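You operate a simulated robot arm through the tools that you are given. There is no shell and no other tool. Be economical: measure what you need, move in short steps, check, and stop when the job is done.

Carry out the task below with a simulated two-armed robot. There is one attempt and no reset: what you move stays moved.

JOB
Put one portion of drops in the small yellow cup and set it on the narrow tray.
Fine: one full press is one portion; the slide ends out. Set down upright: what you pick out.

Only the result counts: the job must be done as asked and must still hold three seconds after the hand-in. Knocking over, shifting, dropping, spilling or breaking anything else fails it.

ROBOT AND FRAMES
Two 7-joint arms with two-finger parallel grippers on one trunk, on a base that drives. Base frame: it is fixed to the floor where the robot stands at the start and does not move with it; the origin is under the middle of the robot, x ahead of it, y to its left, z up; the surface under the hand at the start is at about z = 850. Lengths are in mm, angles in degrees, forces in N, time in s.
The left shoulder is at the start at [50, 209, 1196], the right one opposite. With the tool pointing down near the work surface each hand reaches from about 240 to 900 mm from the robot's upright axis, wherever it stands, measured 20 degrees to its own side. Places, roughly: narrow green tray [400, 200, 900]; pink button [500, 0, 1100]; ring of the purple slide [500, 100, 900]; yellow button [500, -100, 1100]. Payload 4.4 kg a hand.
The TCP of each hand is the grasp point between the finger pads, 23 mm short of the fingertips. In the tool frame z runs along the fingers and y along their closing line. Largest opening 94 mm; finger width 38, thickness 10; the body of the gripper, 54 by 96 mm, starts 39 mm behind the TCP.
Orientation is that of the tool frame in the base frame, as a unit quaternion [x, y, z, w]. With the fingers straight down and closing along the base's y, the tool's x points along the base's -x, its y along +y and its z along -z.

CONTROLS
- The arms move only by the tool move_arm. It takes "left_moves", "right_moves" or both (then of equal length, played together; a hand with none holds still); each is a list of rows, each a list of 6 numbers: the shift along the tool's x, y, z in mm, then the turn, a rotation vector about the tool's x, y, z in degrees. In form: [[dx, dy, dz, rx, ry, rz], ...]. A call has 1 to 20 rows; each row is the pose to reach, as a shift and turn from the pose commanded when the call began, along the tool's axes at that moment. "left_fingers" and "right_fingers" are, for a hand that has rows, the opening in per cent of the stroke, from 0 (shut) to 100 (fully open), set as the call begins (left out, the last holds). Each row takes 0.2 s and may step no farther than 50 mm and 8.6 degrees from the row before; otherwise, or with a gripper value out of range, the whole call is refused. A pose out of reach is approached as far as the arm can. The call stops where the force on the tool passes 40 N (or 10 N more than at its start, if that is more) or the arm is blocked; 0.2 s more then pass. Each finger travels about 108 mm/s and halts on what it meets, pressing with about 43 N; the grip force reading is that of the motor and also rises with nothing between the fingers. The clock runs only during rows and for 0.2 s after the last one: add rows that repeat a pose to give the fingers time. The reply holds the time, the measured pose of the TCP, the force on the tool along the base axes, the opening and the grip force, in the units named above and with some noise, with the torque about the TCP (base axes, N m) and any sound that the robot's microphone picked up.
- Cameras (640 x 400 px; columns grow to the right, rows downward): "scene" is now at [158.8, 13.7, 1380.6]; the picture's right is [0.15, -0.99, 0.00], its down [-0.44, -0.06, -0.90] and it looks along [0.89, 0.13, -0.44] (base axes); focal length 214 px, centre (320, 200). "left" rides on the left gripper at [86, -16, -74] in its tool frame; the picture's right is [0.18, 0.98, 0.00], its down [-0.58, 0.11, -0.81] and it looks along [-0.79, 0.15, 0.59] (tool axes); focal length 243 px, centre (320, 200). "right" rides on the right gripper at [87, 16, -74] in its tool frame; the picture's right is [-0.18, 0.98, 0.00], its down [-0.58, -0.11, -0.81] and it looks along [-0.79, -0.15, 0.59] (tool axes); focal length 243 px, centre (320, 200). There is no depth. A picture from a camera that has moved, and an enlarged one, comes with that camera's place and axes in the base frame and with its lens.
- capture(camera): a new picture of that camera. It takes no simulated time.
- slide_trunk(by): slides the trunk up (or, below 0, down) by that many mm; the arms and the scene camera ride with it, the base frame stays. It gives what a move gives, with no picture.
- steer(legs): drives the robot by 1 to 6 legs, each [ahead, left, turn to the left] in mm, mm and degrees, along the robot's own axes; the way and the turn of a leg run together, so that a leg with both is an arc; at most 1500 mm and 180 degrees a leg. The arms and the cameras ride along, it lands a little off, and it stops where it bumps. It gives what a move gives.
- turn_head(pan, tilt): turns the head with the scene camera to pan (to the left, within 80 degrees either way) and tilt (down, from -29 to 69), counted from straight ahead of the robot. It gives what a move gives.
- zoom(camera, box): a new picture of the part [left, top, right, bottom] of that camera's present view, enlarged. It takes no simulated time.
- hand_in(): hands the job in; it is judged then, once.

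Work in short steps. Places have to be worked out from the pictures, the camera data and where the tool is seen: move nearer, look again, correct. Check each grasp and each placing, and mend what went wrong. You have 120 turns and 108 pictures in all, those below and enlarged ones among them. Open the grippers and draw the arms clear of the work before you hand the job in, unless the task says otherwise; then end with one line.

The tools are called after "Request:" as name(argument=value, ...) on one line, values as JSON. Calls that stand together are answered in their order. move_arm: Moves the arms, as the interface text tells. Its arguments: {"type":"object","properties":{"left_moves":{"type":"array"},"left_fingers":{"type":"number"},"right_moves":{"type":"array"},"right_fingers":{"type":"number"}},"required":[]} The other tools are called the same way: slide_trunk (by) slides the trunk up or down; steer (legs) drives the base; turn_head (pan, tilt) turns the head that bears the scene camera; capture (camera) takes a picture; zoom (camera, box) takes an enlarged picture of a part of a camera's view; hand_in () hands the job in.

At the start:

```text
t: 0.0
left_ee_pos: [544.8, 452.5, 1223.4]
left_tcp_rot: [0.0, 1.0, 0.0, 0.0]
left_wrist_force: [0.8, 0.3, -0.2]
left_moment: [0.01, 0.0, 0.01]
left_finger_gap: 93.8
left_finger_force: 0.1
right_ee_pos: [505.2, -82.3, 1313.9]
right_tcp_rot: [0.001, 1.0, 0.001, 0.0]
right_wrist_force: [-0.1, 0.1, 0.4]
right_moment: [0.0, 0.0, -0.03]
right_finger_gap: 94.0
right_finger_force: 0.0
trunk travel left (down, up): [-275.0, 288.0]
robot x, y, heading: [2.9, -0.5, 0.2]
head pan, tilt: [8.4, 26.1]
```

scene: 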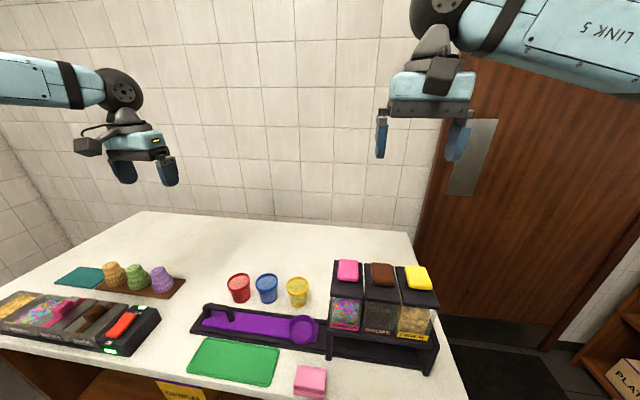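
right: 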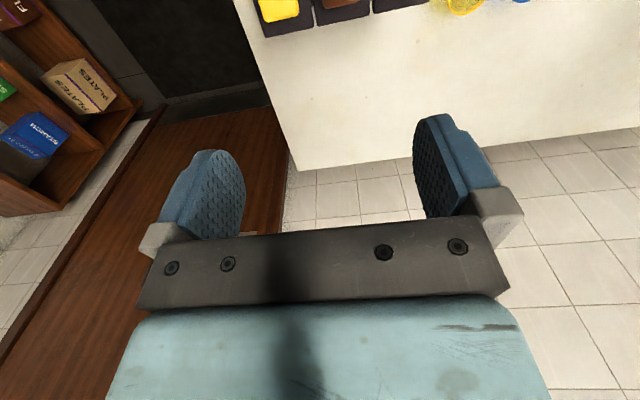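
left: 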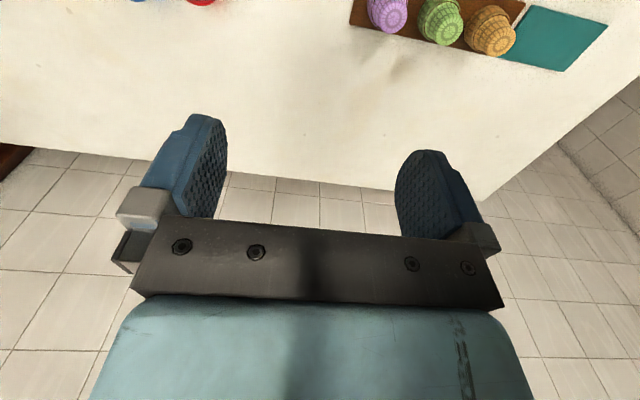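

The scene shows three hoppers with pink, brown and yellow buttons on the right, a purple slide with a ring, cups, and the green tray. I zoom in for labels and details.

Request:
zoom(camera="scene", box=[180, 240, 460, 400])

Request:
zoom(camera="scene", box=[320, 250, 450, 380])

Request:
zoom(camera="scene", box=[0, 240, 200, 400])

```text
2.29 times, centred on (320, 320) of scene
camera zoom: at [158.8, 13.7, 1380.6], right [0.15, -0.99, 0.0], down [-0.44, -0.06, -0.9], along [0.89, 0.13, -0.44], focal length 490 px, centre (320, -74)
```

zoom: 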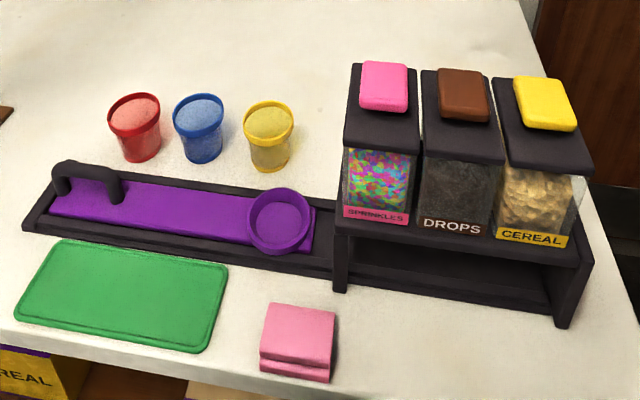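

```text
3.08 times, centred on (385, 315) of scene
camera zoom: at [158.8, 13.7, 1380.6], right [0.15, -0.99, 0.0], down [-0.44, -0.06, -0.9], along [0.89, 0.13, -0.44], focal length 660 px, centre (120, -154)
```

zoom: 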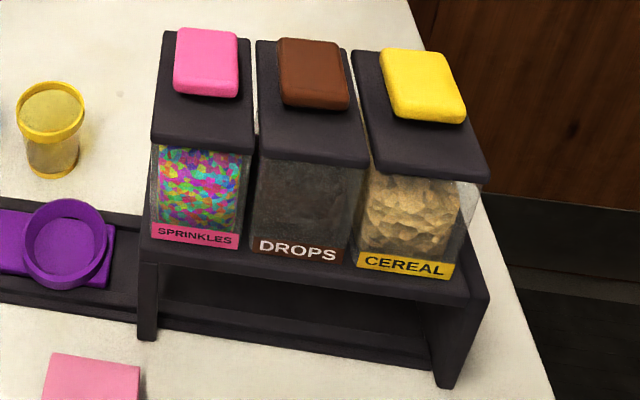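

```text
2.50 times, centred on (100, 320) of scene
camera zoom: at [158.8, 13.7, 1380.6], right [0.15, -0.99, 0.0], down [-0.44, -0.06, -0.9], along [0.89, 0.13, -0.44], focal length 536 px, centre (870, -100)
```

zoom: 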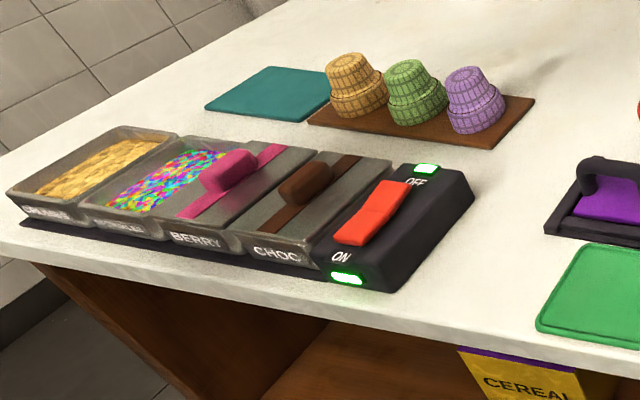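

The drops hopper is the brown-buttoned middle one (roughly x 500, y −65). I look closer at the slide's handle, the ring and the button.

Request:
turn_head(pan=5, tilt=52)

Request:
capture(camera="scene")

Request:
zoom(camera="scene", box=[170, 100, 330, 200])

Request:
zoom(camera="scene", box=[310, 90, 470, 190])

```text
t: 0.9
left_ee_pos: [544.0, 453.1, 1223.1]
left_tcp_rot: [0.0, 1.0, 0.0, 0.001]
left_wrist_force: [0.1, 0.2, 0.7]
left_moment: [-0.02, 0.02, -0.02]
left_finger_gap: 94.2
left_finger_force: 0.1
right_ee_pos: [502.7, -83.9, 1312.9]
right_tcp_rot: [0.001, 1.0, 0.001, 0.0]
right_wrist_force: [-0.8, 0.7, -0.1]
right_moment: [-0.04, 0.01, -0.01]
right_finger_gap: 94.3
right_finger_force: 0.1
trunk travel left (down, up): [-275.0, 288.0]
robot x, y, heading: [4.5, -2.6, 0.0]
head pan, tilt: [5.0, 52.0]
```

```text
101 pictures are left
camera scene: at [142.9, 6.9, 1342.3], right [0.09, -1.0, 0.0], down [-0.78, -0.07, -0.62], along [0.61, 0.05, -0.79], focal length 214 px, centre (320, 200)
```

scene: 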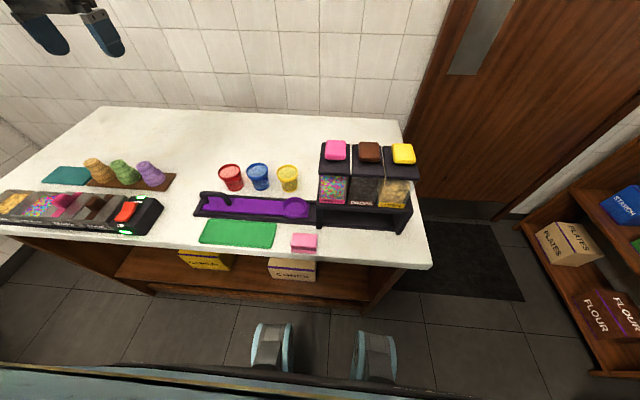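

```text
4.00 times, centred on (250, 150) of scene
camera zoom: at [142.9, 6.9, 1342.3], right [0.09, -1.0, 0.0], down [-0.78, -0.07, -0.62], along [0.61, 0.05, -0.79], focal length 858 px, centre (600, 400)
```

zoom: 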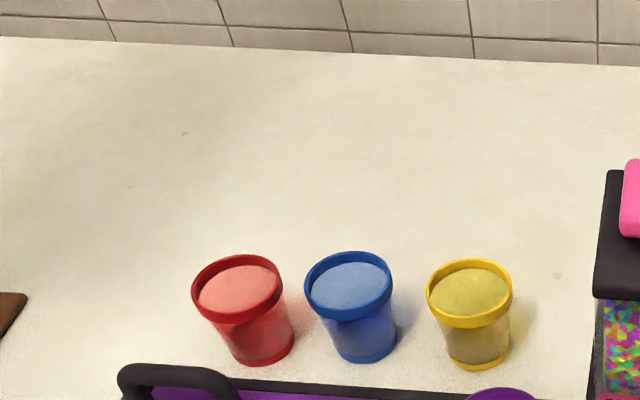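

```text
4.00 times, centred on (390, 140) of scene
camera zoom: at [142.9, 6.9, 1342.3], right [0.09, -1.0, 0.0], down [-0.78, -0.07, -0.62], along [0.61, 0.05, -0.79], focal length 858 px, centre (40, 440)
```

zoom: 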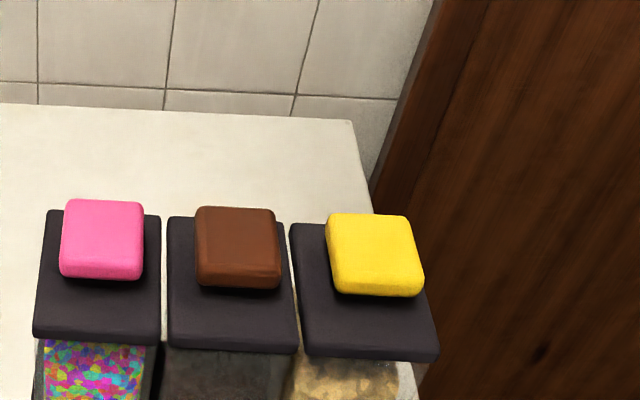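

Cup: about (563, 134), rim at z≈911, Ø≈61. The hopper is close to the ring, so I bring the left hand over the cup turned 90° (closing along x, its camera on the +y side) and move the right hand away.

Request:
move_arm(left_moves=[[-1.7, -29, 14.8, 0, 0, 8.18], [-3.4, -58, 29.6, 0, 0, 16.36], [-5, -87, 44.4, 0, 0, 24.5], [-6.7, -116, 59.3, 0, 0, 32.7], [-8.4, -145, 74, 0, 0, 40.9], [-10, -174, 89, 0, 0, 49.1], [-11.8, -203, 103.7, 0, 0, 57.3], [-13.5, -232, 118.5, 0, 0, 65.5], [-15.1, -261, 133.4, 0, 0, 73.6], [-16.8, -290, 148.2, 0, 0, 81.8], [-18.5, -319, 163, 0, 0, 90], [-18.5, -319, 163, 0, 0, 90]], right_moves=[[0, -15, 0, 0, 0, 0], [0, -30, 0, 0, 0, 0], [0, -45, 0, 0, 0, 0], [0, -60, 0, 0, 0, 0], [0, -75, 0, 0, 0, 0], [0, -90, 0, 0, 0, 0], [0, -105, 0, 0, 0, 0], [0, -120, 0, 0, 0, 0], [0, -120, 0, 0, 0, 0], [0, -120, 0, 0, 0, 0], [0, -120, 0, 0, 0, 0], [0, -120, 0, 0, 0, 0]], left_fingers=85)

Request:
capture(camera="left")

Request:
zoom(camera="scene", box=[170, 100, 450, 270])

```text
t: 3.5
left_ee_pos: [553.7, 151.7, 1065.8]
left_tcp_rot: [0.707, 0.707, 0.001, 0.0]
left_wrist_force: [0.3, -0.3, 0.2]
left_moment: [0.01, 0.01, 0.0]
left_finger_gap: 79.7
left_finger_force: 0.1
left hand out of reach, approached as far as the arm can: row 11, 12
right_ee_pos: [504.9, -202.7, 1314.0]
right_tcp_rot: [0.001, 1.0, 0.001, 0.0]
right_wrist_force: [-0.1, 0.6, -1.1]
right_moment: [-0.03, 0.01, 0.02]
right_finger_gap: 93.9
right_finger_force: 0.1
trunk travel left (down, up): [-275.0, 288.0]
robot x, y, heading: [-1.0, 1.7, -0.2]
head pan, tilt: [5.0, 52.0]
```

```text
98 pictures are left
camera left: at [536.8, 238.3, 1139.8], right [0.98, 0.18, 0.0], down [0.11, -0.58, 0.81], along [0.15, -0.79, -0.59], focal length 243 px, centre (320, 200)
```

left: 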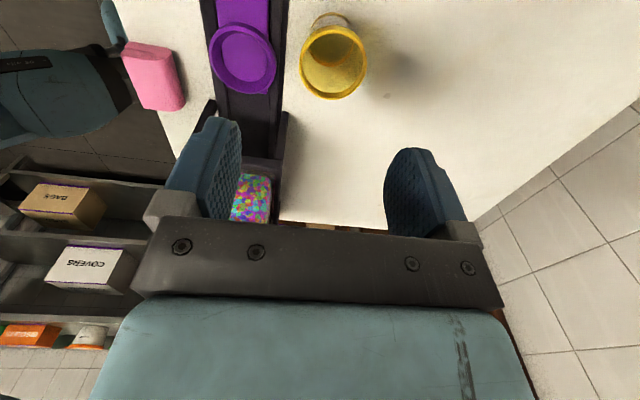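

```text
2.29 times, centred on (310, 185) of scene
camera zoom: at [143.0, 6.9, 1342.2], right [0.09, -1.0, 0.0], down [-0.79, -0.07, -0.62], along [0.61, 0.05, -0.79], focal length 490 px, centre (343, 234)
```

zoom: 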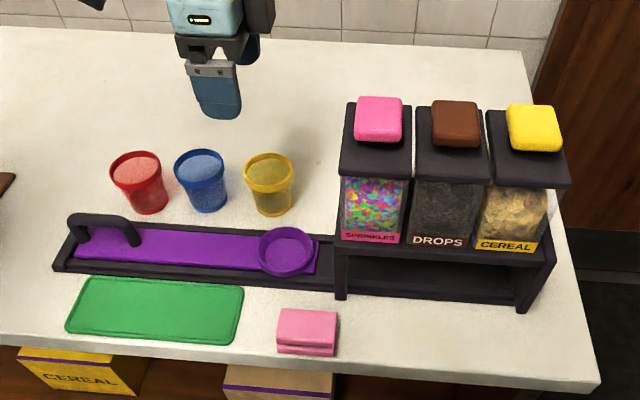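

The left hand can't quite reach that pose (short by ~20 mm). I back it off left/up, then shift the robot 130 mm to the right so the target lies better on its side.

Request:
move_arm(left_moves=[[40, 0, -15, 0, 0, 0], [80, 0, -30, 0, 0, 0], [120, 0, -45, 0, 0, 0], [150, 0, -60, 0, 0, 0]])

Request:
steer(legs=[[0, -130, 0]])

```text
t: 4.5
left_ee_pos: [554.0, 302.4, 1125.6]
left_tcp_rot: [0.707, 0.707, 0.0, 0.0]
left_wrist_force: [-0.3, -0.6, -0.1]
left_moment: [0.04, 0.02, 0.0]
left_finger_gap: 79.9
left_finger_force: 0.1
right_ee_pos: [503.2, -201.4, 1314.3]
right_tcp_rot: [0.001, 1.0, 0.0, 0.001]
right_wrist_force: [-0.5, -0.3, -0.1]
right_moment: [0.02, -0.01, -0.02]
right_finger_gap: 94.1
right_finger_force: 0.1
trunk travel left (down, up): [-275.0, 288.0]
robot x, y, heading: [-1.7, 7.0, -0.0]
head pan, tilt: [5.0, 52.0]
```

```text
t: 6.3
left_ee_pos: [554.0, 171.9, 1125.5]
left_tcp_rot: [0.707, 0.708, 0.0, 0.0]
left_wrist_force: [-0.3, 0.5, -0.9]
left_moment: [0.03, 0.01, 0.02]
left_finger_gap: 79.8
left_finger_force: 0.0
right_ee_pos: [503.7, -333.5, 1314.8]
right_tcp_rot: [0.0, 1.0, 0.001, 0.001]
right_wrist_force: [0.8, 0.2, 0.5]
right_moment: [-0.04, 0.0, -0.01]
right_finger_gap: 93.9
right_finger_force: 0.1
trunk travel left (down, up): [-275.0, 288.0]
robot x, y, heading: [-0.8, -130.8, 0.4]
head pan, tilt: [5.0, 52.0]
```

Refined: cup about (568, 138, rim 905), ring centre about (480, 104, z≈865). I move above the cup and look.

Request:
move_arm(left_moves=[[-10, 4, 35, 0, 0, 0], [-20, 8, 70, 0, 0, 0], [-34, 14, 110, 0, 0, 0], [-34, 14, 125, 0, 0, 0]])

Request:
capture(camera="left")

Request:
zoom(camera="scene", box=[150, 80, 350, 205])

```text
t: 7.3
left_ee_pos: [568.7, 139.4, 999.7]
left_tcp_rot: [0.707, 0.708, 0.0, 0.001]
left_wrist_force: [0.4, 0.2, -0.6]
left_moment: [0.03, 0.02, -0.03]
left_finger_gap: 79.9
left_finger_force: 0.0
right_ee_pos: [504.4, -332.9, 1314.1]
right_tcp_rot: [0.0, 1.0, 0.001, 0.001]
right_wrist_force: [0.3, -0.4, -0.7]
right_moment: [0.01, 0.01, 0.0]
right_finger_gap: 94.0
right_finger_force: 0.1
trunk travel left (down, up): [-275.0, 288.0]
robot x, y, heading: [0.9, -129.7, 0.1]
head pan, tilt: [5.0, 52.0]
```

```text
96 pictures are left
camera left: at [551.5, 224.6, 1074.5], right [0.98, 0.19, 0.0], down [0.11, -0.58, 0.81], along [0.15, -0.79, -0.59], focal length 243 px, centre (320, 200)
```

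left: 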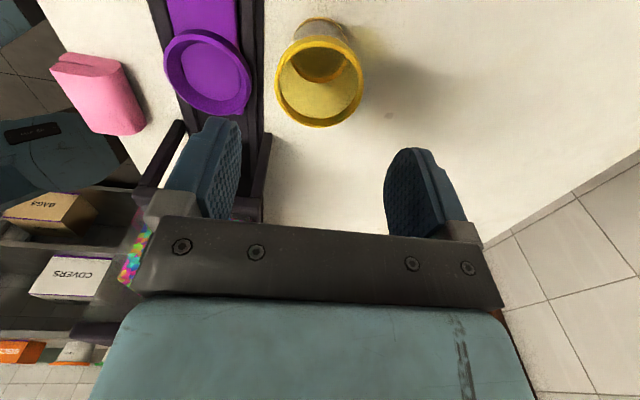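

```text
3.20 times, centred on (250, 142) of scene
camera zoom: at [142.5, -123.4, 1342.3], right [0.09, -1.0, 0.0], down [-0.78, -0.07, -0.62], along [0.61, 0.05, -0.79], focal length 686 px, centre (544, 384)
```

zoom: 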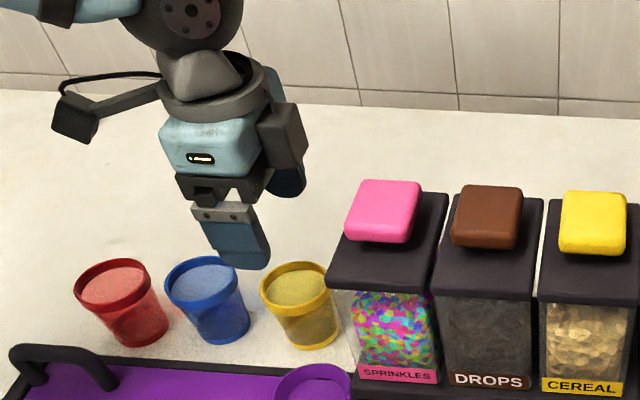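

Cup is centred under the hand. I descend so the pads enclose the rim (TCP z≈903) and close.

Request:
move_arm(left_moves=[[-1, -0.5, 40, 0, 0, 0], [-1, -0.5, 75, 0, 0, 0], [-1, -0.5, 97, 0, 0, 0]])

Request:
capture(camera="left")

```text
t: 8.1
left_ee_pos: [567.3, 138.0, 903.4]
left_tcp_rot: [0.707, 0.707, 0.0, 0.0]
left_wrist_force: [-0.1, 0.9, 0.4]
left_moment: [0.01, 0.0, 0.02]
left_finger_gap: 79.7
left_finger_force: 0.1
right_ee_pos: [505.4, -333.2, 1313.3]
right_tcp_rot: [0.0, 1.0, 0.001, 0.001]
right_wrist_force: [-0.1, 0.4, 0.4]
right_moment: [0.02, 0.02, -0.03]
right_finger_gap: 93.8
right_finger_force: 0.0
trunk travel left (down, up): [-275.0, 288.0]
robot x, y, heading: [-2.2, -130.8, 0.0]
head pan, tilt: [5.0, 52.0]
```

```text
94 pictures are left
camera left: at [551.6, 223.0, 977.5], right [0.98, 0.19, 0.0], down [0.11, -0.58, 0.81], along [0.15, -0.79, -0.59], focal length 243 px, centre (320, 200)
```

left: 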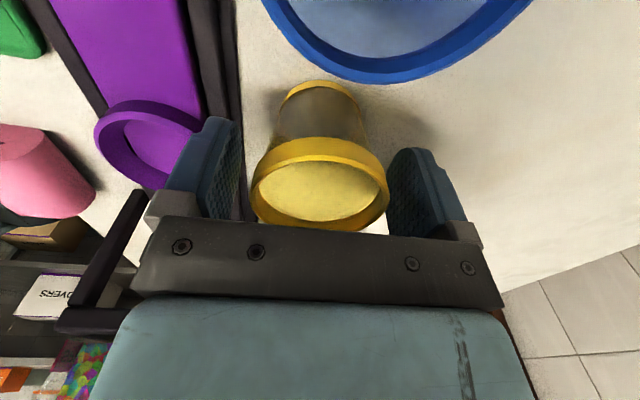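

The cup sits centred between the pads; I close and give the fingers time.

Request:
move_arm(left_moves=[[0, 0, 0, 0, 0, 0], [0, 0, 0, 0, 0, 0], [0, 0, 0, 0, 0, 0]], left_fingers=0)

Request:
move_arm(left_moves=[[0, 0, -20, 0, 0, 0], [0, 0, -45, 0, 0, 0]])

Request:
capture(camera="left")

Request:
zoom(camera="scene", box=[170, 120, 370, 245])

```text
t: 8.9
left_ee_pos: [568.5, 136.7, 904.2]
left_tcp_rot: [0.707, 0.707, 0.0, 0.0]
left_wrist_force: [0.5, -0.4, 1.8]
left_moment: [0.01, -0.06, 0.01]
left_finger_gap: 57.9
left_finger_force: 43.0
right_ee_pos: [504.4, -333.5, 1314.5]
right_tcp_rot: [0.0, 1.0, 0.001, 0.001]
right_wrist_force: [-0.2, -1.1, -0.3]
right_moment: [-0.03, 0.0, -0.02]
right_finger_gap: 93.9
right_finger_force: 0.0
trunk travel left (down, up): [-275.0, 288.0]
robot x, y, heading: [-0.6, -133.4, 0.1]
head pan, tilt: [5.0, 52.0]
```

```text
t: 9.5
left_ee_pos: [567.0, 138.8, 948.0]
left_tcp_rot: [0.707, 0.707, 0.0, 0.0]
left_wrist_force: [-0.4, -0.2, 0.1]
left_moment: [0.01, -0.01, -0.02]
left_finger_gap: 58.4
left_finger_force: 43.3
right_ee_pos: [502.3, -334.1, 1315.2]
right_tcp_rot: [-0.001, 1.0, 0.0, 0.001]
right_wrist_force: [0.6, 0.2, 0.0]
right_moment: [0.02, -0.01, -0.01]
right_finger_gap: 94.0
right_finger_force: 0.0
trunk travel left (down, up): [-275.0, 288.0]
robot x, y, heading: [-0.4, -129.6, -0.1]
head pan, tilt: [5.0, 52.0]
```

```text
93 pictures are left
camera left: at [550.8, 223.3, 1023.1], right [0.98, 0.18, 0.0], down [0.11, -0.58, 0.81], along [0.15, -0.79, -0.59], focal length 243 px, centre (320, 200)
```

left: 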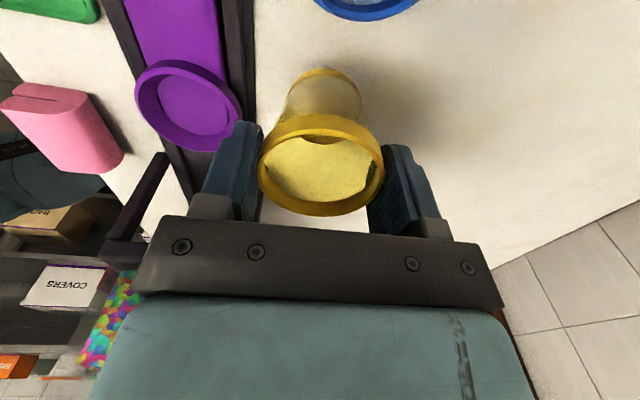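

```text
3.20 times, centred on (270, 182) of scene
camera zoom: at [142.3, -124.0, 1342.3], right [0.09, -1.0, 0.0], down [-0.78, -0.07, -0.62], along [0.61, 0.05, -0.79], focal length 686 px, centre (480, 256)
```

zoom: 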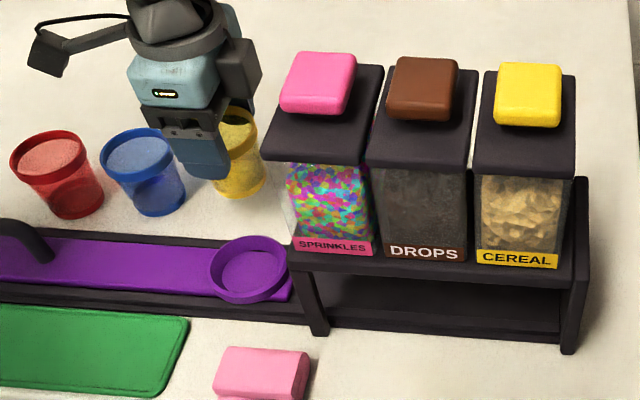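

Cup is held (gap 58). I raise it and carry it above the ring, estimated around (479, 109).

Request:
move_arm(left_moves=[[0, 0, -30, 0, 0, 0], [-10, -35, -30, 0, 0, 0], [-20, -65, -30, 0, 0, 0], [-29, -88.5, -30, 0, 0, 0], [-29, -88.5, -30, 0, 0, 0]])

Request:
capture(camera="left")

Request:
zoom(camera="scene", box=[170, 120, 370, 245])

```text
t: 10.7
left_ee_pos: [479.5, 108.1, 977.5]
left_tcp_rot: [0.707, 0.708, 0.0, 0.0]
left_wrist_force: [-0.1, 0.5, 0.1]
left_moment: [-0.01, 0.03, 0.03]
left_finger_gap: 57.7
left_finger_force: 42.9
right_ee_pos: [504.6, -334.8, 1314.4]
right_tcp_rot: [0.0, 1.0, 0.001, 0.0]
right_wrist_force: [0.2, 1.0, 0.5]
right_moment: [0.02, -0.02, 0.01]
right_finger_gap: 93.8
right_finger_force: 0.0
trunk travel left (down, up): [-275.0, 288.0]
robot x, y, heading: [-0.8, -129.8, 0.1]
head pan, tilt: [5.0, 52.0]
```

```text
91 pictures are left
camera left: at [463.0, 193.5, 1052.5], right [0.98, 0.19, 0.0], down [0.11, -0.58, 0.81], along [0.15, -0.79, -0.59], focal length 243 px, centre (320, 200)
```

left: 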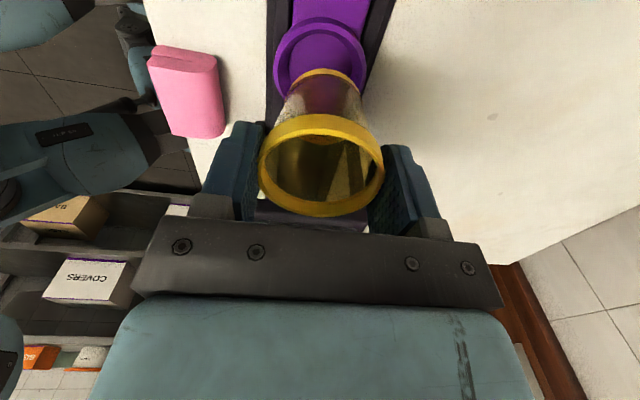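

```text
3.20 times, centred on (270, 182) of scene
camera zoom: at [143.2, -123.6, 1342.2], right [0.09, -1.0, 0.0], down [-0.79, -0.07, -0.62], along [0.61, 0.05, -0.79], focal length 686 px, centre (480, 256)
```

zoom: 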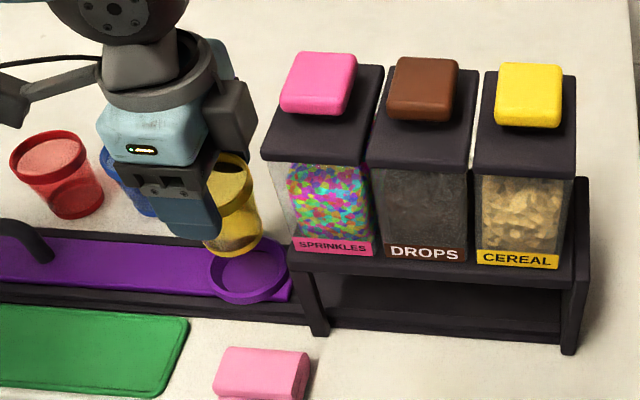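

The cup's rim now lies ~10 mm below the TCP and it looks centred along x; ring appears at y≈112. I zoom in to compare the cup base with the ring.

Request:
zoom(camera="left", box=[230, 0, 410, 225])

```text
1.78 times, centred on (320, 112) of left
camera zoom: at [463.0, 193.5, 1052.5], right [0.98, 0.19, 0.0], down [0.11, -0.58, 0.81], along [0.15, -0.79, -0.59], focal length 431 px, centre (320, 356)
```

zoom: 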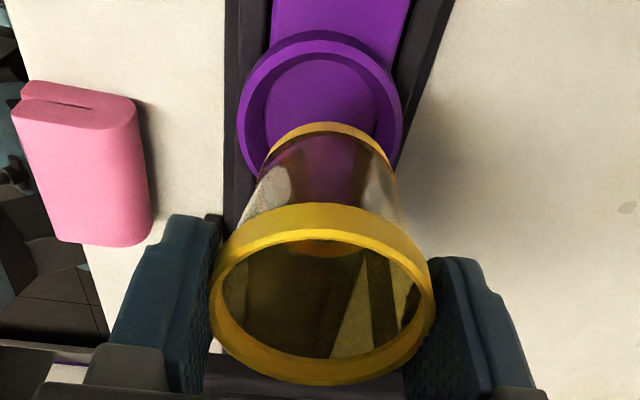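

Base is ~2 mm too far in +x and the ring is ~5 mm further in +y. I correct and lower 35 mm, then look again.

Request:
move_arm(left_moves=[[4, -2, 0, 0, 0, 0], [4, -2, 20, 0, 0, 0], [4, -2, 30, 0, 0, 0]])

Request:
zoom(camera="left", box=[230, 0, 410, 225])

Request:
zoom(camera="scene", box=[200, 140, 300, 220])

```text
t: 11.5
left_ee_pos: [478.5, 111.8, 947.3]
left_tcp_rot: [0.707, 0.708, 0.0, 0.001]
left_wrist_force: [0.5, -0.8, 0.0]
left_moment: [0.02, 0.0, 0.0]
left_finger_gap: 57.7
left_finger_force: 43.2
right_ee_pos: [504.2, -333.7, 1314.3]
right_tcp_rot: [0.0, 1.0, 0.001, 0.001]
right_wrist_force: [-0.4, -0.9, -0.7]
right_moment: [-0.03, 0.01, 0.0]
right_finger_gap: 94.1
right_finger_force: 0.1
trunk travel left (down, up): [-275.0, 288.0]
robot x, y, heading: [-1.5, -133.2, -0.1]
head pan, tilt: [5.0, 52.0]
```

```text
1.78 times, centred on (320, 112) of left
camera zoom: at [460.9, 197.8, 1022.5], right [0.98, 0.19, 0.0], down [0.11, -0.58, 0.81], along [0.15, -0.79, -0.59], focal length 431 px, centre (320, 356)
```

zoom: 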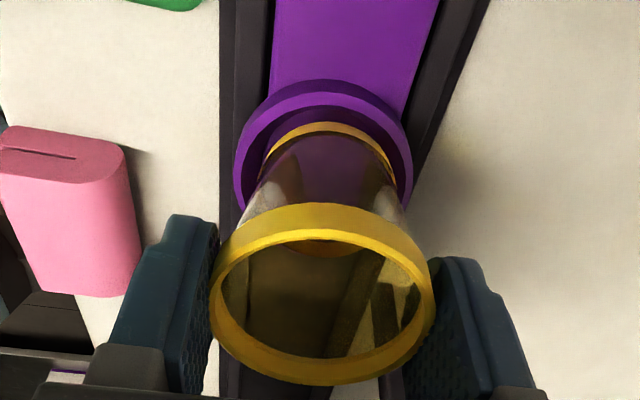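

```text
5.00 times, centred on (250, 180) of scene
camera zoom: at [142.7, -123.8, 1342.3], right [0.09, -1.0, 0.0], down [-0.78, -0.07, -0.62], along [0.61, 0.05, -0.79], focal length 1072 px, centre (670, 300)
```

zoom: 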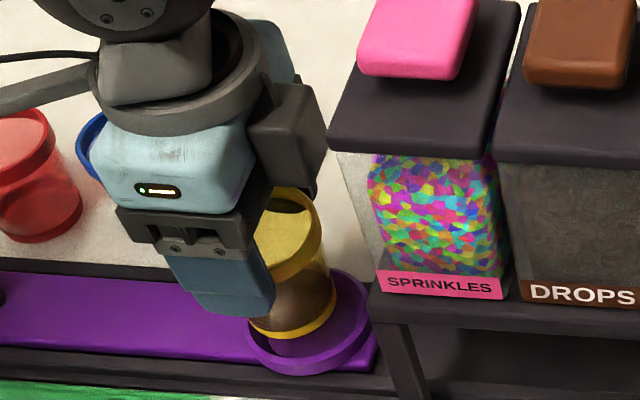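

Cup base is over the ring within a couple of mm. I nudge 1 mm and lower slowly toward the ring floor.

Request:
move_arm(left_moves=[[0, -1, 5, 0, 0, 0], [0, -1, 10, 0, 0, 0], [0, -1, 15, 0, 0, 0]])

Request:
zoom(camera="left", box=[230, 0, 410, 225])

Request:
zoom(camera="scene", box=[200, 140, 300, 220])

```text
t: 12.3
left_ee_pos: [476.2, 110.4, 934.1]
left_tcp_rot: [0.707, 0.707, 0.001, 0.001]
left_wrist_force: [0.2, -9.6, 7.8]
left_moment: [-0.47, -0.03, -0.07]
left_finger_gap: 57.7
left_finger_force: 43.2
right_ee_pos: [503.2, -335.9, 1314.8]
right_tcp_rot: [0.001, 1.0, 0.002, 0.001]
right_wrist_force: [-0.3, 1.0, 0.3]
right_moment: [-0.01, -0.04, 0.0]
right_finger_gap: 94.2
right_finger_force: 0.0
trunk travel left (down, up): [-275.0, 288.0]
robot x, y, heading: [-1.6, -129.7, 0.1]
head pan, tilt: [5.0, 52.0]
```

```text
1.78 times, centred on (320, 112) of left
camera zoom: at [459.8, 195.9, 1008.6], right [0.98, 0.18, 0.0], down [0.11, -0.58, 0.81], along [0.15, -0.79, -0.59], focal length 431 px, centre (320, 356)
```

zoom: 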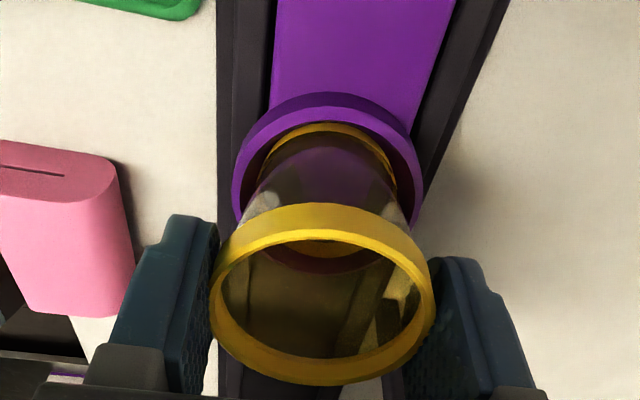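

```text
5.00 times, centred on (250, 180) of scene
camera zoom: at [142.3, -125.5, 1342.5], right [0.09, -1.0, 0.0], down [-0.78, -0.07, -0.62], along [0.61, 0.05, -0.79], focal length 1072 px, centre (670, 300)
```

zoom: 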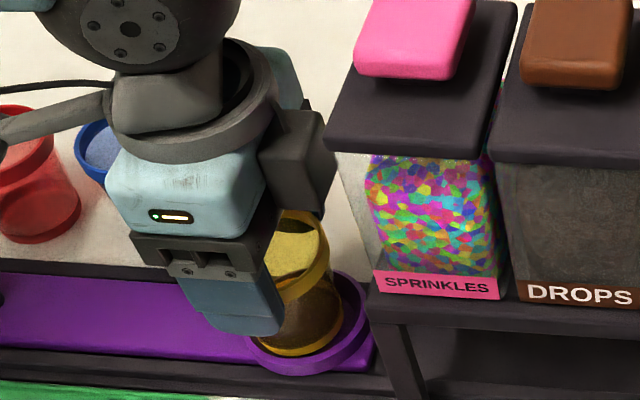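

Side force −9.6 N along y: the cup is rubbing the ring's +y wall. I raise 3 mm, shift 4 mm toward −y and lower again.

Request:
move_arm(left_moves=[[0, 0, -3, 0, 0, 0], [-4, 0, -3, 0, 0, 0], [-4, 0, 2, 0, 0, 0], [-4, 0, 5, 0, 0, 0]])

Request:
zoom(camera="scene", box=[200, 140, 300, 220])

```text
t: 13.3
left_ee_pos: [477.6, 107.5, 931.2]
left_tcp_rot: [0.707, 0.707, 0.001, 0.001]
left_wrist_force: [2.6, 0.5, 22.7]
left_moment: [0.12, 0.19, -0.02]
left_finger_gap: 57.9
left_finger_force: 43.3
right_ee_pos: [502.3, -333.0, 1316.3]
right_tcp_rot: [0.0, 1.0, 0.0, 0.0]
right_wrist_force: [-1.1, 0.0, -0.2]
right_moment: [-0.02, 0.0, 0.03]
right_finger_gap: 93.8
right_finger_force: 0.1
trunk travel left (down, up): [-275.0, 288.0]
robot x, y, heading: [-1.2, -129.1, 0.0]
head pan, tilt: [5.0, 52.0]
```

```text
5.00 times, centred on (250, 180) of scene
camera zoom: at [141.2, -124.6, 1342.9], right [0.09, -1.0, 0.0], down [-0.78, -0.07, -0.62], along [0.61, 0.05, -0.79], focal length 1072 px, centre (670, 300)
```

zoom: 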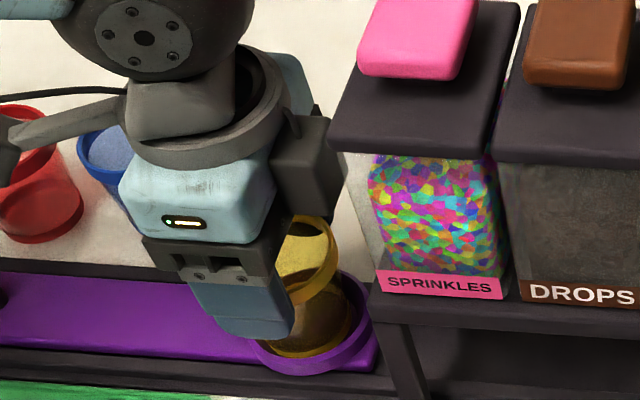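

Vertical force 22.7 N with hardly any side load: the cup seems seated. Quick check with the left camera before releasing.

Request:
zoom(camera="left", box=[230, 0, 410, 225])

```text
1.78 times, centred on (320, 112) of left
camera zoom: at [460.1, 193.3, 1004.9], right [0.98, 0.18, 0.01], down [0.1, -0.58, 0.81], along [0.15, -0.79, -0.59], focal length 431 px, centre (320, 356)
```

zoom: 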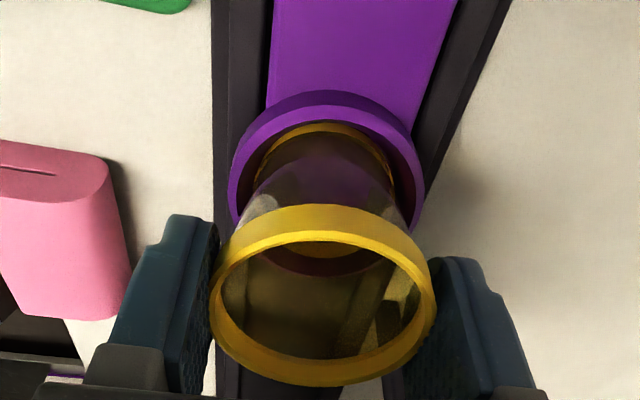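

The base sits inside the ring. I ease the pressure a little and open the fingers to about 75 mm.

Request:
move_arm(left_moves=[[0, 0, -2, 0, 0, 0], [0, 0, -2, 0, 0, 0], [0, 0, -2, 0, 0, 0]], left_fingers=82)

Request:
move_arm(left_moves=[[0, 0, -30, 0, 0, 0], [0, 0, -65, 0, 0, 0], [40, 0, -100, 0, 0, 0], [80, 0, -130, 0, 0, 0]])

Request:
capture(camera="left")

Request:
zoom(camera="scene", box=[170, 100, 370, 225])

```text
t: 14.1
left_ee_pos: [477.1, 108.4, 930.4]
left_tcp_rot: [0.706, 0.708, -0.001, 0.001]
left_wrist_force: [-0.9, -0.5, -0.1]
left_moment: [-0.02, 0.01, 0.02]
left_finger_gap: 77.2
left_finger_force: 0.1
right_ee_pos: [504.2, -333.2, 1314.8]
right_tcp_rot: [0.0, 1.0, 0.001, 0.0]
right_wrist_force: [0.8, -0.3, 0.6]
right_moment: [-0.02, 0.02, -0.01]
right_finger_gap: 94.0
right_finger_force: 0.1
trunk travel left (down, up): [-275.0, 288.0]
robot x, y, heading: [-0.2, -130.1, 0.2]
head pan, tilt: [5.0, 52.0]
```

```text
refused: row 3 steps farther than a row can; nothing moved
```

```text
82 pictures are left
camera left: at [460.1, 194.1, 1004.3], right [0.98, 0.19, 0.0], down [0.11, -0.58, 0.81], along [0.15, -0.79, -0.59], focal length 243 px, centre (320, 200)
```

left: 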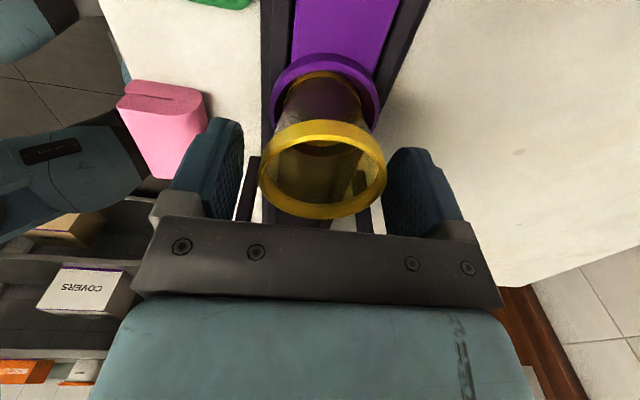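

```text
3.20 times, centred on (270, 162) of scene
camera zoom: at [142.9, -123.8, 1342.2], right [0.09, -1.0, 0.0], down [-0.79, -0.07, -0.62], along [0.61, 0.05, -0.79], focal length 686 px, centre (480, 320)
```

zoom: 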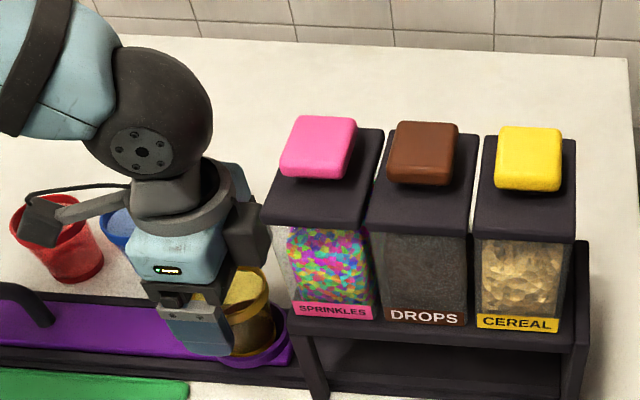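

Released cleanly. I raise the hand straight up and then move left over the handle to look at it.

Request:
move_arm(left_moves=[[0, 0, -40, 0, 0, 0], [0, 0, -80, 0, 0, 0], [0, 0, -120, 0, 0, 0], [45, 0, -120, 0, 0, 0], [90, 0, -120, 0, 0, 0], [135, 0, -120, 0, 0, 0], [180, 0, -120, 0, 0, 0], [180, 0, -120, 0, 0, 0]])

Request:
capture(camera="left")

Request:
zoom(camera="scene", box=[110, 100, 310, 225])

Request:
zoom(camera="scene", box=[230, 100, 390, 225])

```text
t: 15.9
left_ee_pos: [477.1, 286.6, 1051.7]
left_tcp_rot: [0.706, 0.708, 0.001, -0.001]
left_wrist_force: [-0.2, -0.7, -0.1]
left_moment: [0.05, 0.01, -0.01]
left_finger_gap: 77.0
left_finger_force: 0.0
right_ee_pos: [503.8, -333.1, 1313.1]
right_tcp_rot: [0.001, 1.0, 0.001, 0.0]
right_wrist_force: [-0.4, 0.5, 0.3]
right_moment: [0.02, -0.01, -0.03]
right_finger_gap: 93.9
right_finger_force: 0.1
trunk travel left (down, up): [-275.0, 288.0]
robot x, y, heading: [-0.8, -127.1, 0.2]
head pan, tilt: [5.0, 52.0]
```

```text
80 pictures are left
camera left: at [460.8, 373.4, 1126.4], right [0.98, 0.18, 0.0], down [0.11, -0.58, 0.81], along [0.15, -0.79, -0.59], focal length 243 px, centre (320, 200)
```

left: 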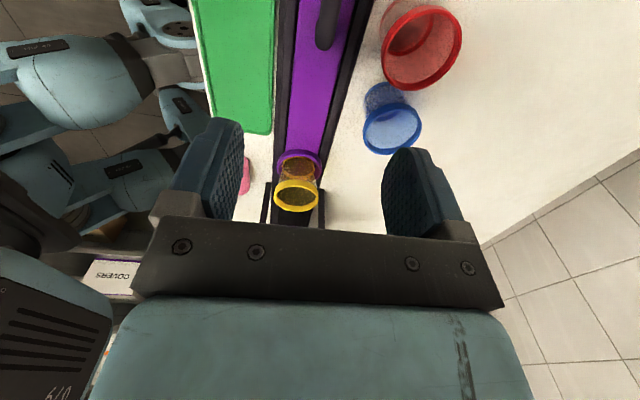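

```text
3.20 times, centred on (210, 162) of scene
camera zoom: at [143.3, -125.2, 1342.2], right [0.09, -1.0, 0.0], down [-0.79, -0.07, -0.62], along [0.61, 0.05, -0.79], focal length 686 px, centre (672, 320)
```

zoom: 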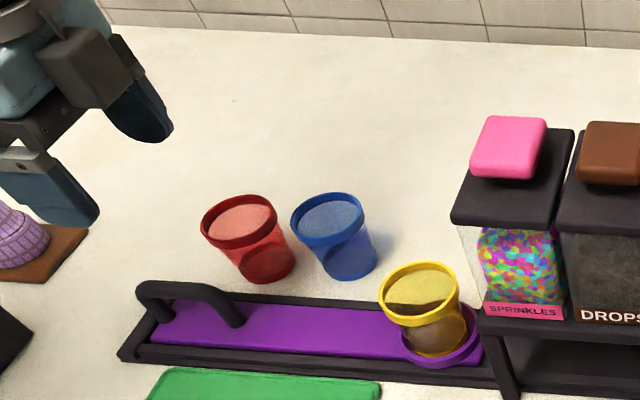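

```text
3.20 times, centred on (310, 162) of scene
camera zoom: at [143.3, -125.2, 1342.2], right [0.09, -1.0, 0.0], down [-0.79, -0.07, -0.62], along [0.61, 0.05, -0.79], focal length 686 px, centre (352, 320)
```

zoom: 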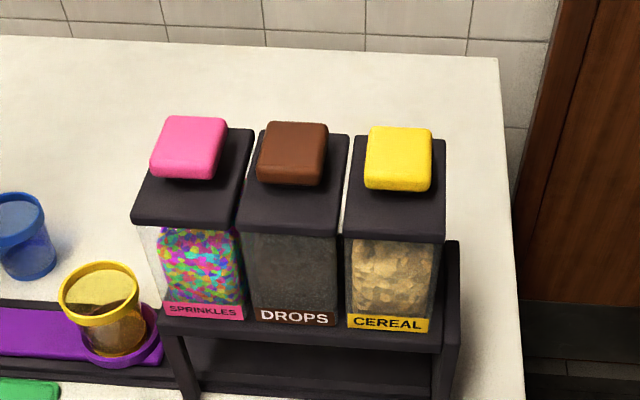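

The cup stands upright in the ring. The handle bar runs along y, about x 480, y 283–350; red cup is close by, so I narrow the fingers to ~42 mm, move over the bar and look.

Request:
move_arm(left_moves=[[31, 3, 0, 0, 0, 0], [31, 3, 40, 0, 0, 0], [31, 3, 70, 0, 0, 0], [31, 3, 70, 0, 0, 0]], left_fingers=45)

Request:
capture(camera="left")

Request:
zoom(camera="scene", box=[110, 100, 310, 225])

```text
t: 16.9
left_ee_pos: [479.0, 320.0, 981.2]
left_tcp_rot: [0.706, 0.708, 0.0, 0.001]
left_wrist_force: [0.1, -0.6, -0.3]
left_moment: [-0.03, -0.01, -0.01]
left_finger_gap: 42.4
left_finger_force: 0.0
right_ee_pos: [504.0, -334.6, 1314.9]
right_tcp_rot: [0.0, 1.0, 0.0, 0.001]
right_wrist_force: [-0.9, 0.3, -0.6]
right_moment: [-0.02, -0.01, 0.02]
right_finger_gap: 93.9
right_finger_force: 0.1
trunk travel left (down, up): [-275.0, 288.0]
robot x, y, heading: [-0.8, -131.1, -0.0]
head pan, tilt: [5.0, 52.0]
```

```text
77 pictures are left
camera left: at [462.9, 404.9, 1054.9], right [0.98, 0.19, 0.0], down [0.11, -0.58, 0.81], along [0.15, -0.79, -0.59], focal length 243 px, centre (320, 200)
```

left: 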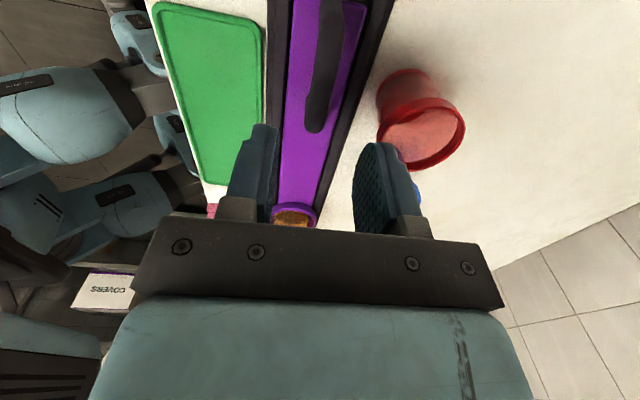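

```text
3.20 times, centred on (210, 162) of scene
camera zoom: at [142.5, -124.0, 1342.3], right [0.09, -1.0, 0.0], down [-0.78, -0.07, -0.62], along [0.61, 0.05, -0.79], focal length 686 px, centre (672, 320)
```

zoom: 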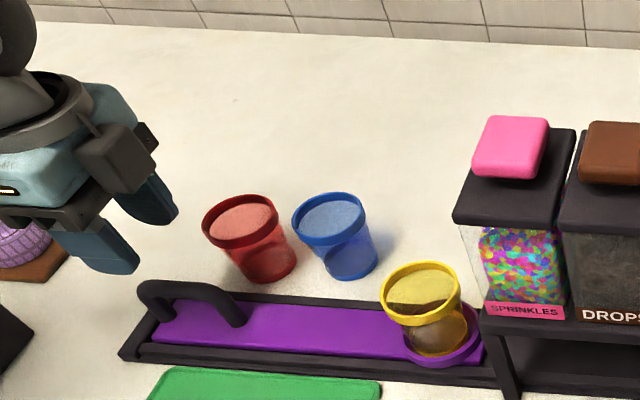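

The bar is at x≈481, between the fingers' line. I descend with small x correction, to fingertips beside the bar (TCP z≈902).

Request:
move_arm(left_moves=[[-2, 2, 35, 0, 0, 0], [-2, 2, 60, 0, 0, 0], [-2, 2, 79, 0, 0, 0]])

Request:
capture(camera="left")

Request:
zoom(camera="scene", box=[130, 140, 270, 228])

```text
t: 17.7
left_ee_pos: [482.1, 318.2, 900.8]
left_tcp_rot: [0.706, 0.708, 0.0, 0.0]
left_wrist_force: [-0.4, 0.6, -0.1]
left_moment: [-0.01, 0.03, -0.01]
left_finger_gap: 42.3
left_finger_force: 0.1
right_ee_pos: [504.9, -333.7, 1313.6]
right_tcp_rot: [0.0, 1.0, 0.001, 0.0]
right_wrist_force: [0.0, 0.1, 0.0]
right_moment: [0.01, 0.04, 0.04]
right_finger_gap: 93.9
right_finger_force: 0.0
trunk travel left (down, up): [-275.0, 288.0]
robot x, y, heading: [-1.5, -130.7, 0.2]
head pan, tilt: [5.0, 52.0]
```

```text
75 pictures are left
camera left: at [466.0, 403.5, 975.2], right [0.98, 0.19, 0.0], down [0.11, -0.58, 0.81], along [0.15, -0.79, -0.59], focal length 243 px, centre (320, 200)
```

left: 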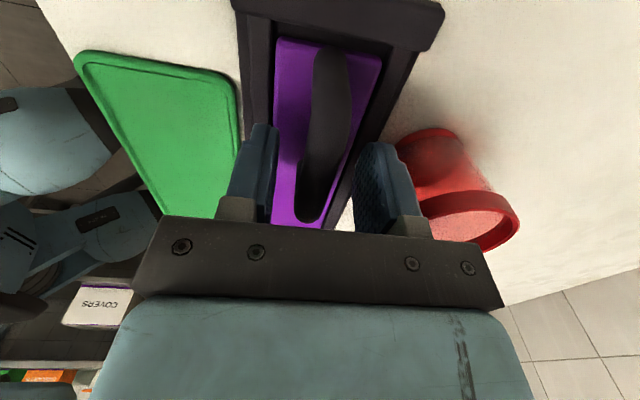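

```text
4.55 times, centred on (200, 184) of scene
camera zoom: at [143.4, -123.7, 1342.2], right [0.09, -1.0, 0.0], down [-0.79, -0.07, -0.62], along [0.61, 0.05, -0.79], focal length 975 px, centre (866, 273)
```

zoom: 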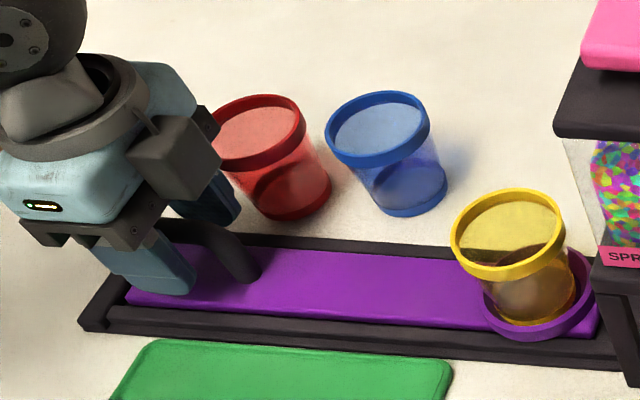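

The bar lies between the fingers. I close on it.

Request:
move_arm(left_moves=[[0, 0, 3, 0, 0, 0], [0, 0, 3, 0, 0, 0], [0, 0, 3, 0, 0, 0]], left_fingers=0)

Request:
capture(camera="left")

```text
t: 18.5
left_ee_pos: [480.3, 316.3, 899.0]
left_tcp_rot: [0.706, 0.708, 0.001, 0.001]
left_wrist_force: [-11.5, 0.8, 8.1]
left_moment: [-0.68, 0.0, -0.3]
left_finger_gap: 14.5
left_finger_force: 45.6
right_ee_pos: [502.4, -333.5, 1314.6]
right_tcp_rot: [0.0, 1.0, 0.001, 0.002]
right_wrist_force: [-0.2, -0.3, 1.4]
right_moment: [0.01, 0.0, 0.0]
right_finger_gap: 93.7
right_finger_force: 0.1
trunk travel left (down, up): [-275.0, 288.0]
robot x, y, heading: [-1.0, -132.4, 0.2]
head pan, tilt: [5.0, 52.0]
```

```text
73 pictures are left
camera left: at [463.4, 403.1, 973.5], right [0.98, 0.19, 0.0], down [0.11, -0.58, 0.81], along [0.15, -0.79, -0.59], focal length 243 px, centre (320, 200)
```

left: 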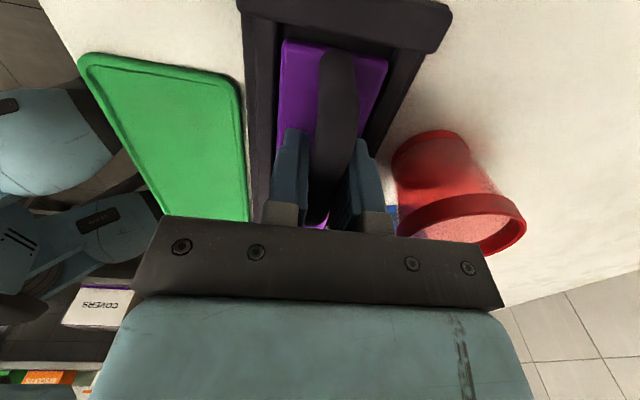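

Gripped (gap 14.5 mm). I relieve the x offset and push the slide gently 30 mm in −y as a test.

Request:
move_arm(left_moves=[[0, -2, -1, 0, 0, 0], [-10, -2, -1, 0, 0, 0], [-20, -2, -1, 0, 0, 0], [-30, -2, -1, 0, 0, 0]])

Request:
zoom(camera="scene", box=[150, 110, 350, 235])

```text
t: 19.5
left_ee_pos: [479.2, 286.3, 898.8]
left_tcp_rot: [0.707, 0.707, 0.0, 0.0]
left_wrist_force: [0.9, 0.8, 3.5]
left_moment: [0.26, 0.03, -0.16]
left_finger_gap: 14.7
left_finger_force: 44.6
right_ee_pos: [504.6, -334.1, 1314.5]
right_tcp_rot: [0.001, 1.0, 0.001, 0.001]
right_wrist_force: [0.0, -0.8, -0.3]
right_moment: [0.0, 0.05, -0.01]
right_finger_gap: 94.0
right_finger_force: 0.1
trunk travel left (down, up): [-275.0, 288.0]
robot x, y, heading: [-2.2, -130.6, -0.1]
head pan, tilt: [5.0, 52.0]
```

```text
3.20 times, centred on (250, 172) of scene
camera zoom: at [142.8, -124.5, 1342.3], right [0.09, -1.0, 0.0], down [-0.79, -0.07, -0.62], along [0.61, 0.05, -0.79], focal length 686 px, centre (544, 288)
```

zoom: 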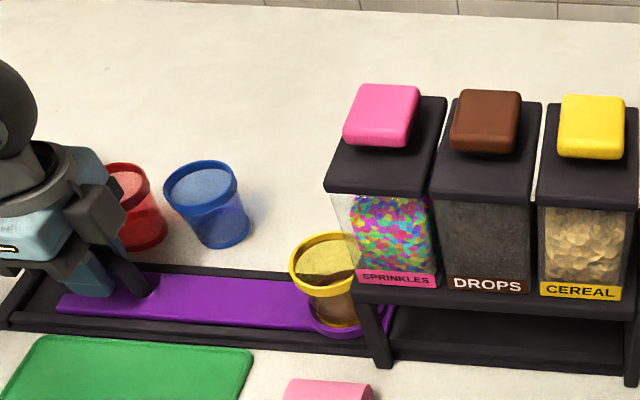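

Slides freely with the cup upright. I continue a further 135 mm slowly.

Request:
move_arm(left_moves=[[-10, 0, 0, 0, 0, 0], [-20, 0, 0, 0, 0, 0], [-30, 0, 0, 0, 0, 0], [-40, 0, 0, 0, 0, 0], [-50, 0, 0, 0, 0, 0], [-60, 0, 0, 0, 0, 0], [-70, 0, 0, 0, 0, 0], [-80, 0, 0, 0, 0, 0], [-90, 0, 0, 0, 0, 0], [-100, 0, 0, 0, 0, 0], [-110, 0, 0, 0, 0, 0], [-120, 0, 0, 0, 0, 0], [-130, 0, 0, 0, 0, 0], [-135, 0, 0, 0, 0, 0]])

Request:
zoom(camera="scene", box=[230, 110, 390, 235])

Request:
capture(camera="left")

```text
t: 22.5
left_ee_pos: [479.8, 151.5, 899.0]
left_tcp_rot: [0.706, 0.708, 0.0, 0.0]
left_wrist_force: [7.4, 0.6, 6.1]
left_moment: [0.0, 0.09, -0.1]
left_finger_gap: 14.7
left_finger_force: 45.4
right_ee_pos: [505.1, -333.5, 1314.2]
right_tcp_rot: [0.0, 1.0, 0.001, 0.0]
right_wrist_force: [0.3, -0.6, -0.5]
right_moment: [0.01, 0.0, -0.01]
right_finger_gap: 93.9
right_finger_force: 0.0
trunk travel left (down, up): [-275.0, 288.0]
robot x, y, heading: [-2.0, -130.2, -0.1]
head pan, tilt: [5.0, 52.0]
```

```text
3.20 times, centred on (310, 172) of scene
camera zoom: at [143.2, -123.9, 1342.2], right [0.09, -1.0, 0.0], down [-0.79, -0.07, -0.62], along [0.61, 0.05, -0.79], focal length 686 px, centre (352, 288)
```

zoom: 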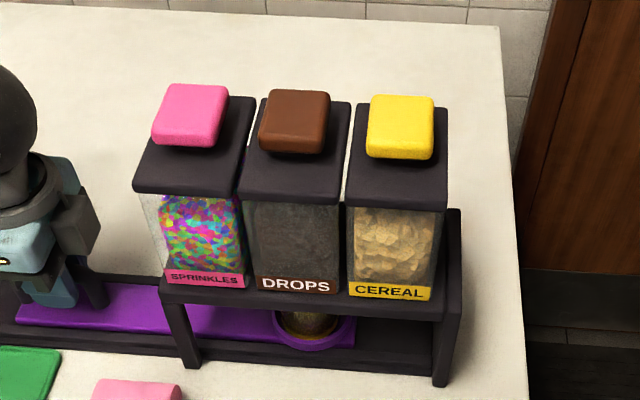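

```text
70 pictures are left
camera left: at [463.4, 237.6, 973.4], right [0.98, 0.19, 0.0], down [0.11, -0.58, 0.81], along [0.15, -0.79, -0.59], focal length 243 px, centre (320, 200)
```

left: 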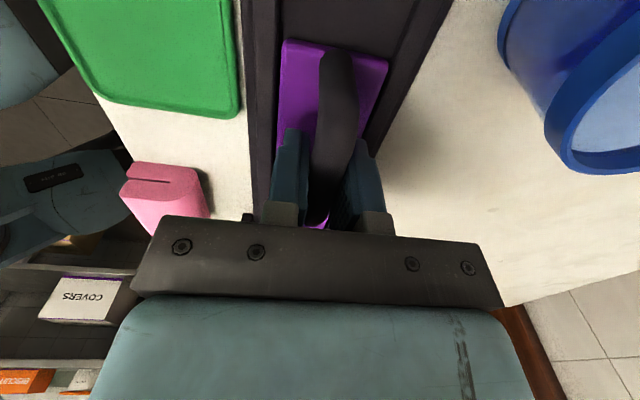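

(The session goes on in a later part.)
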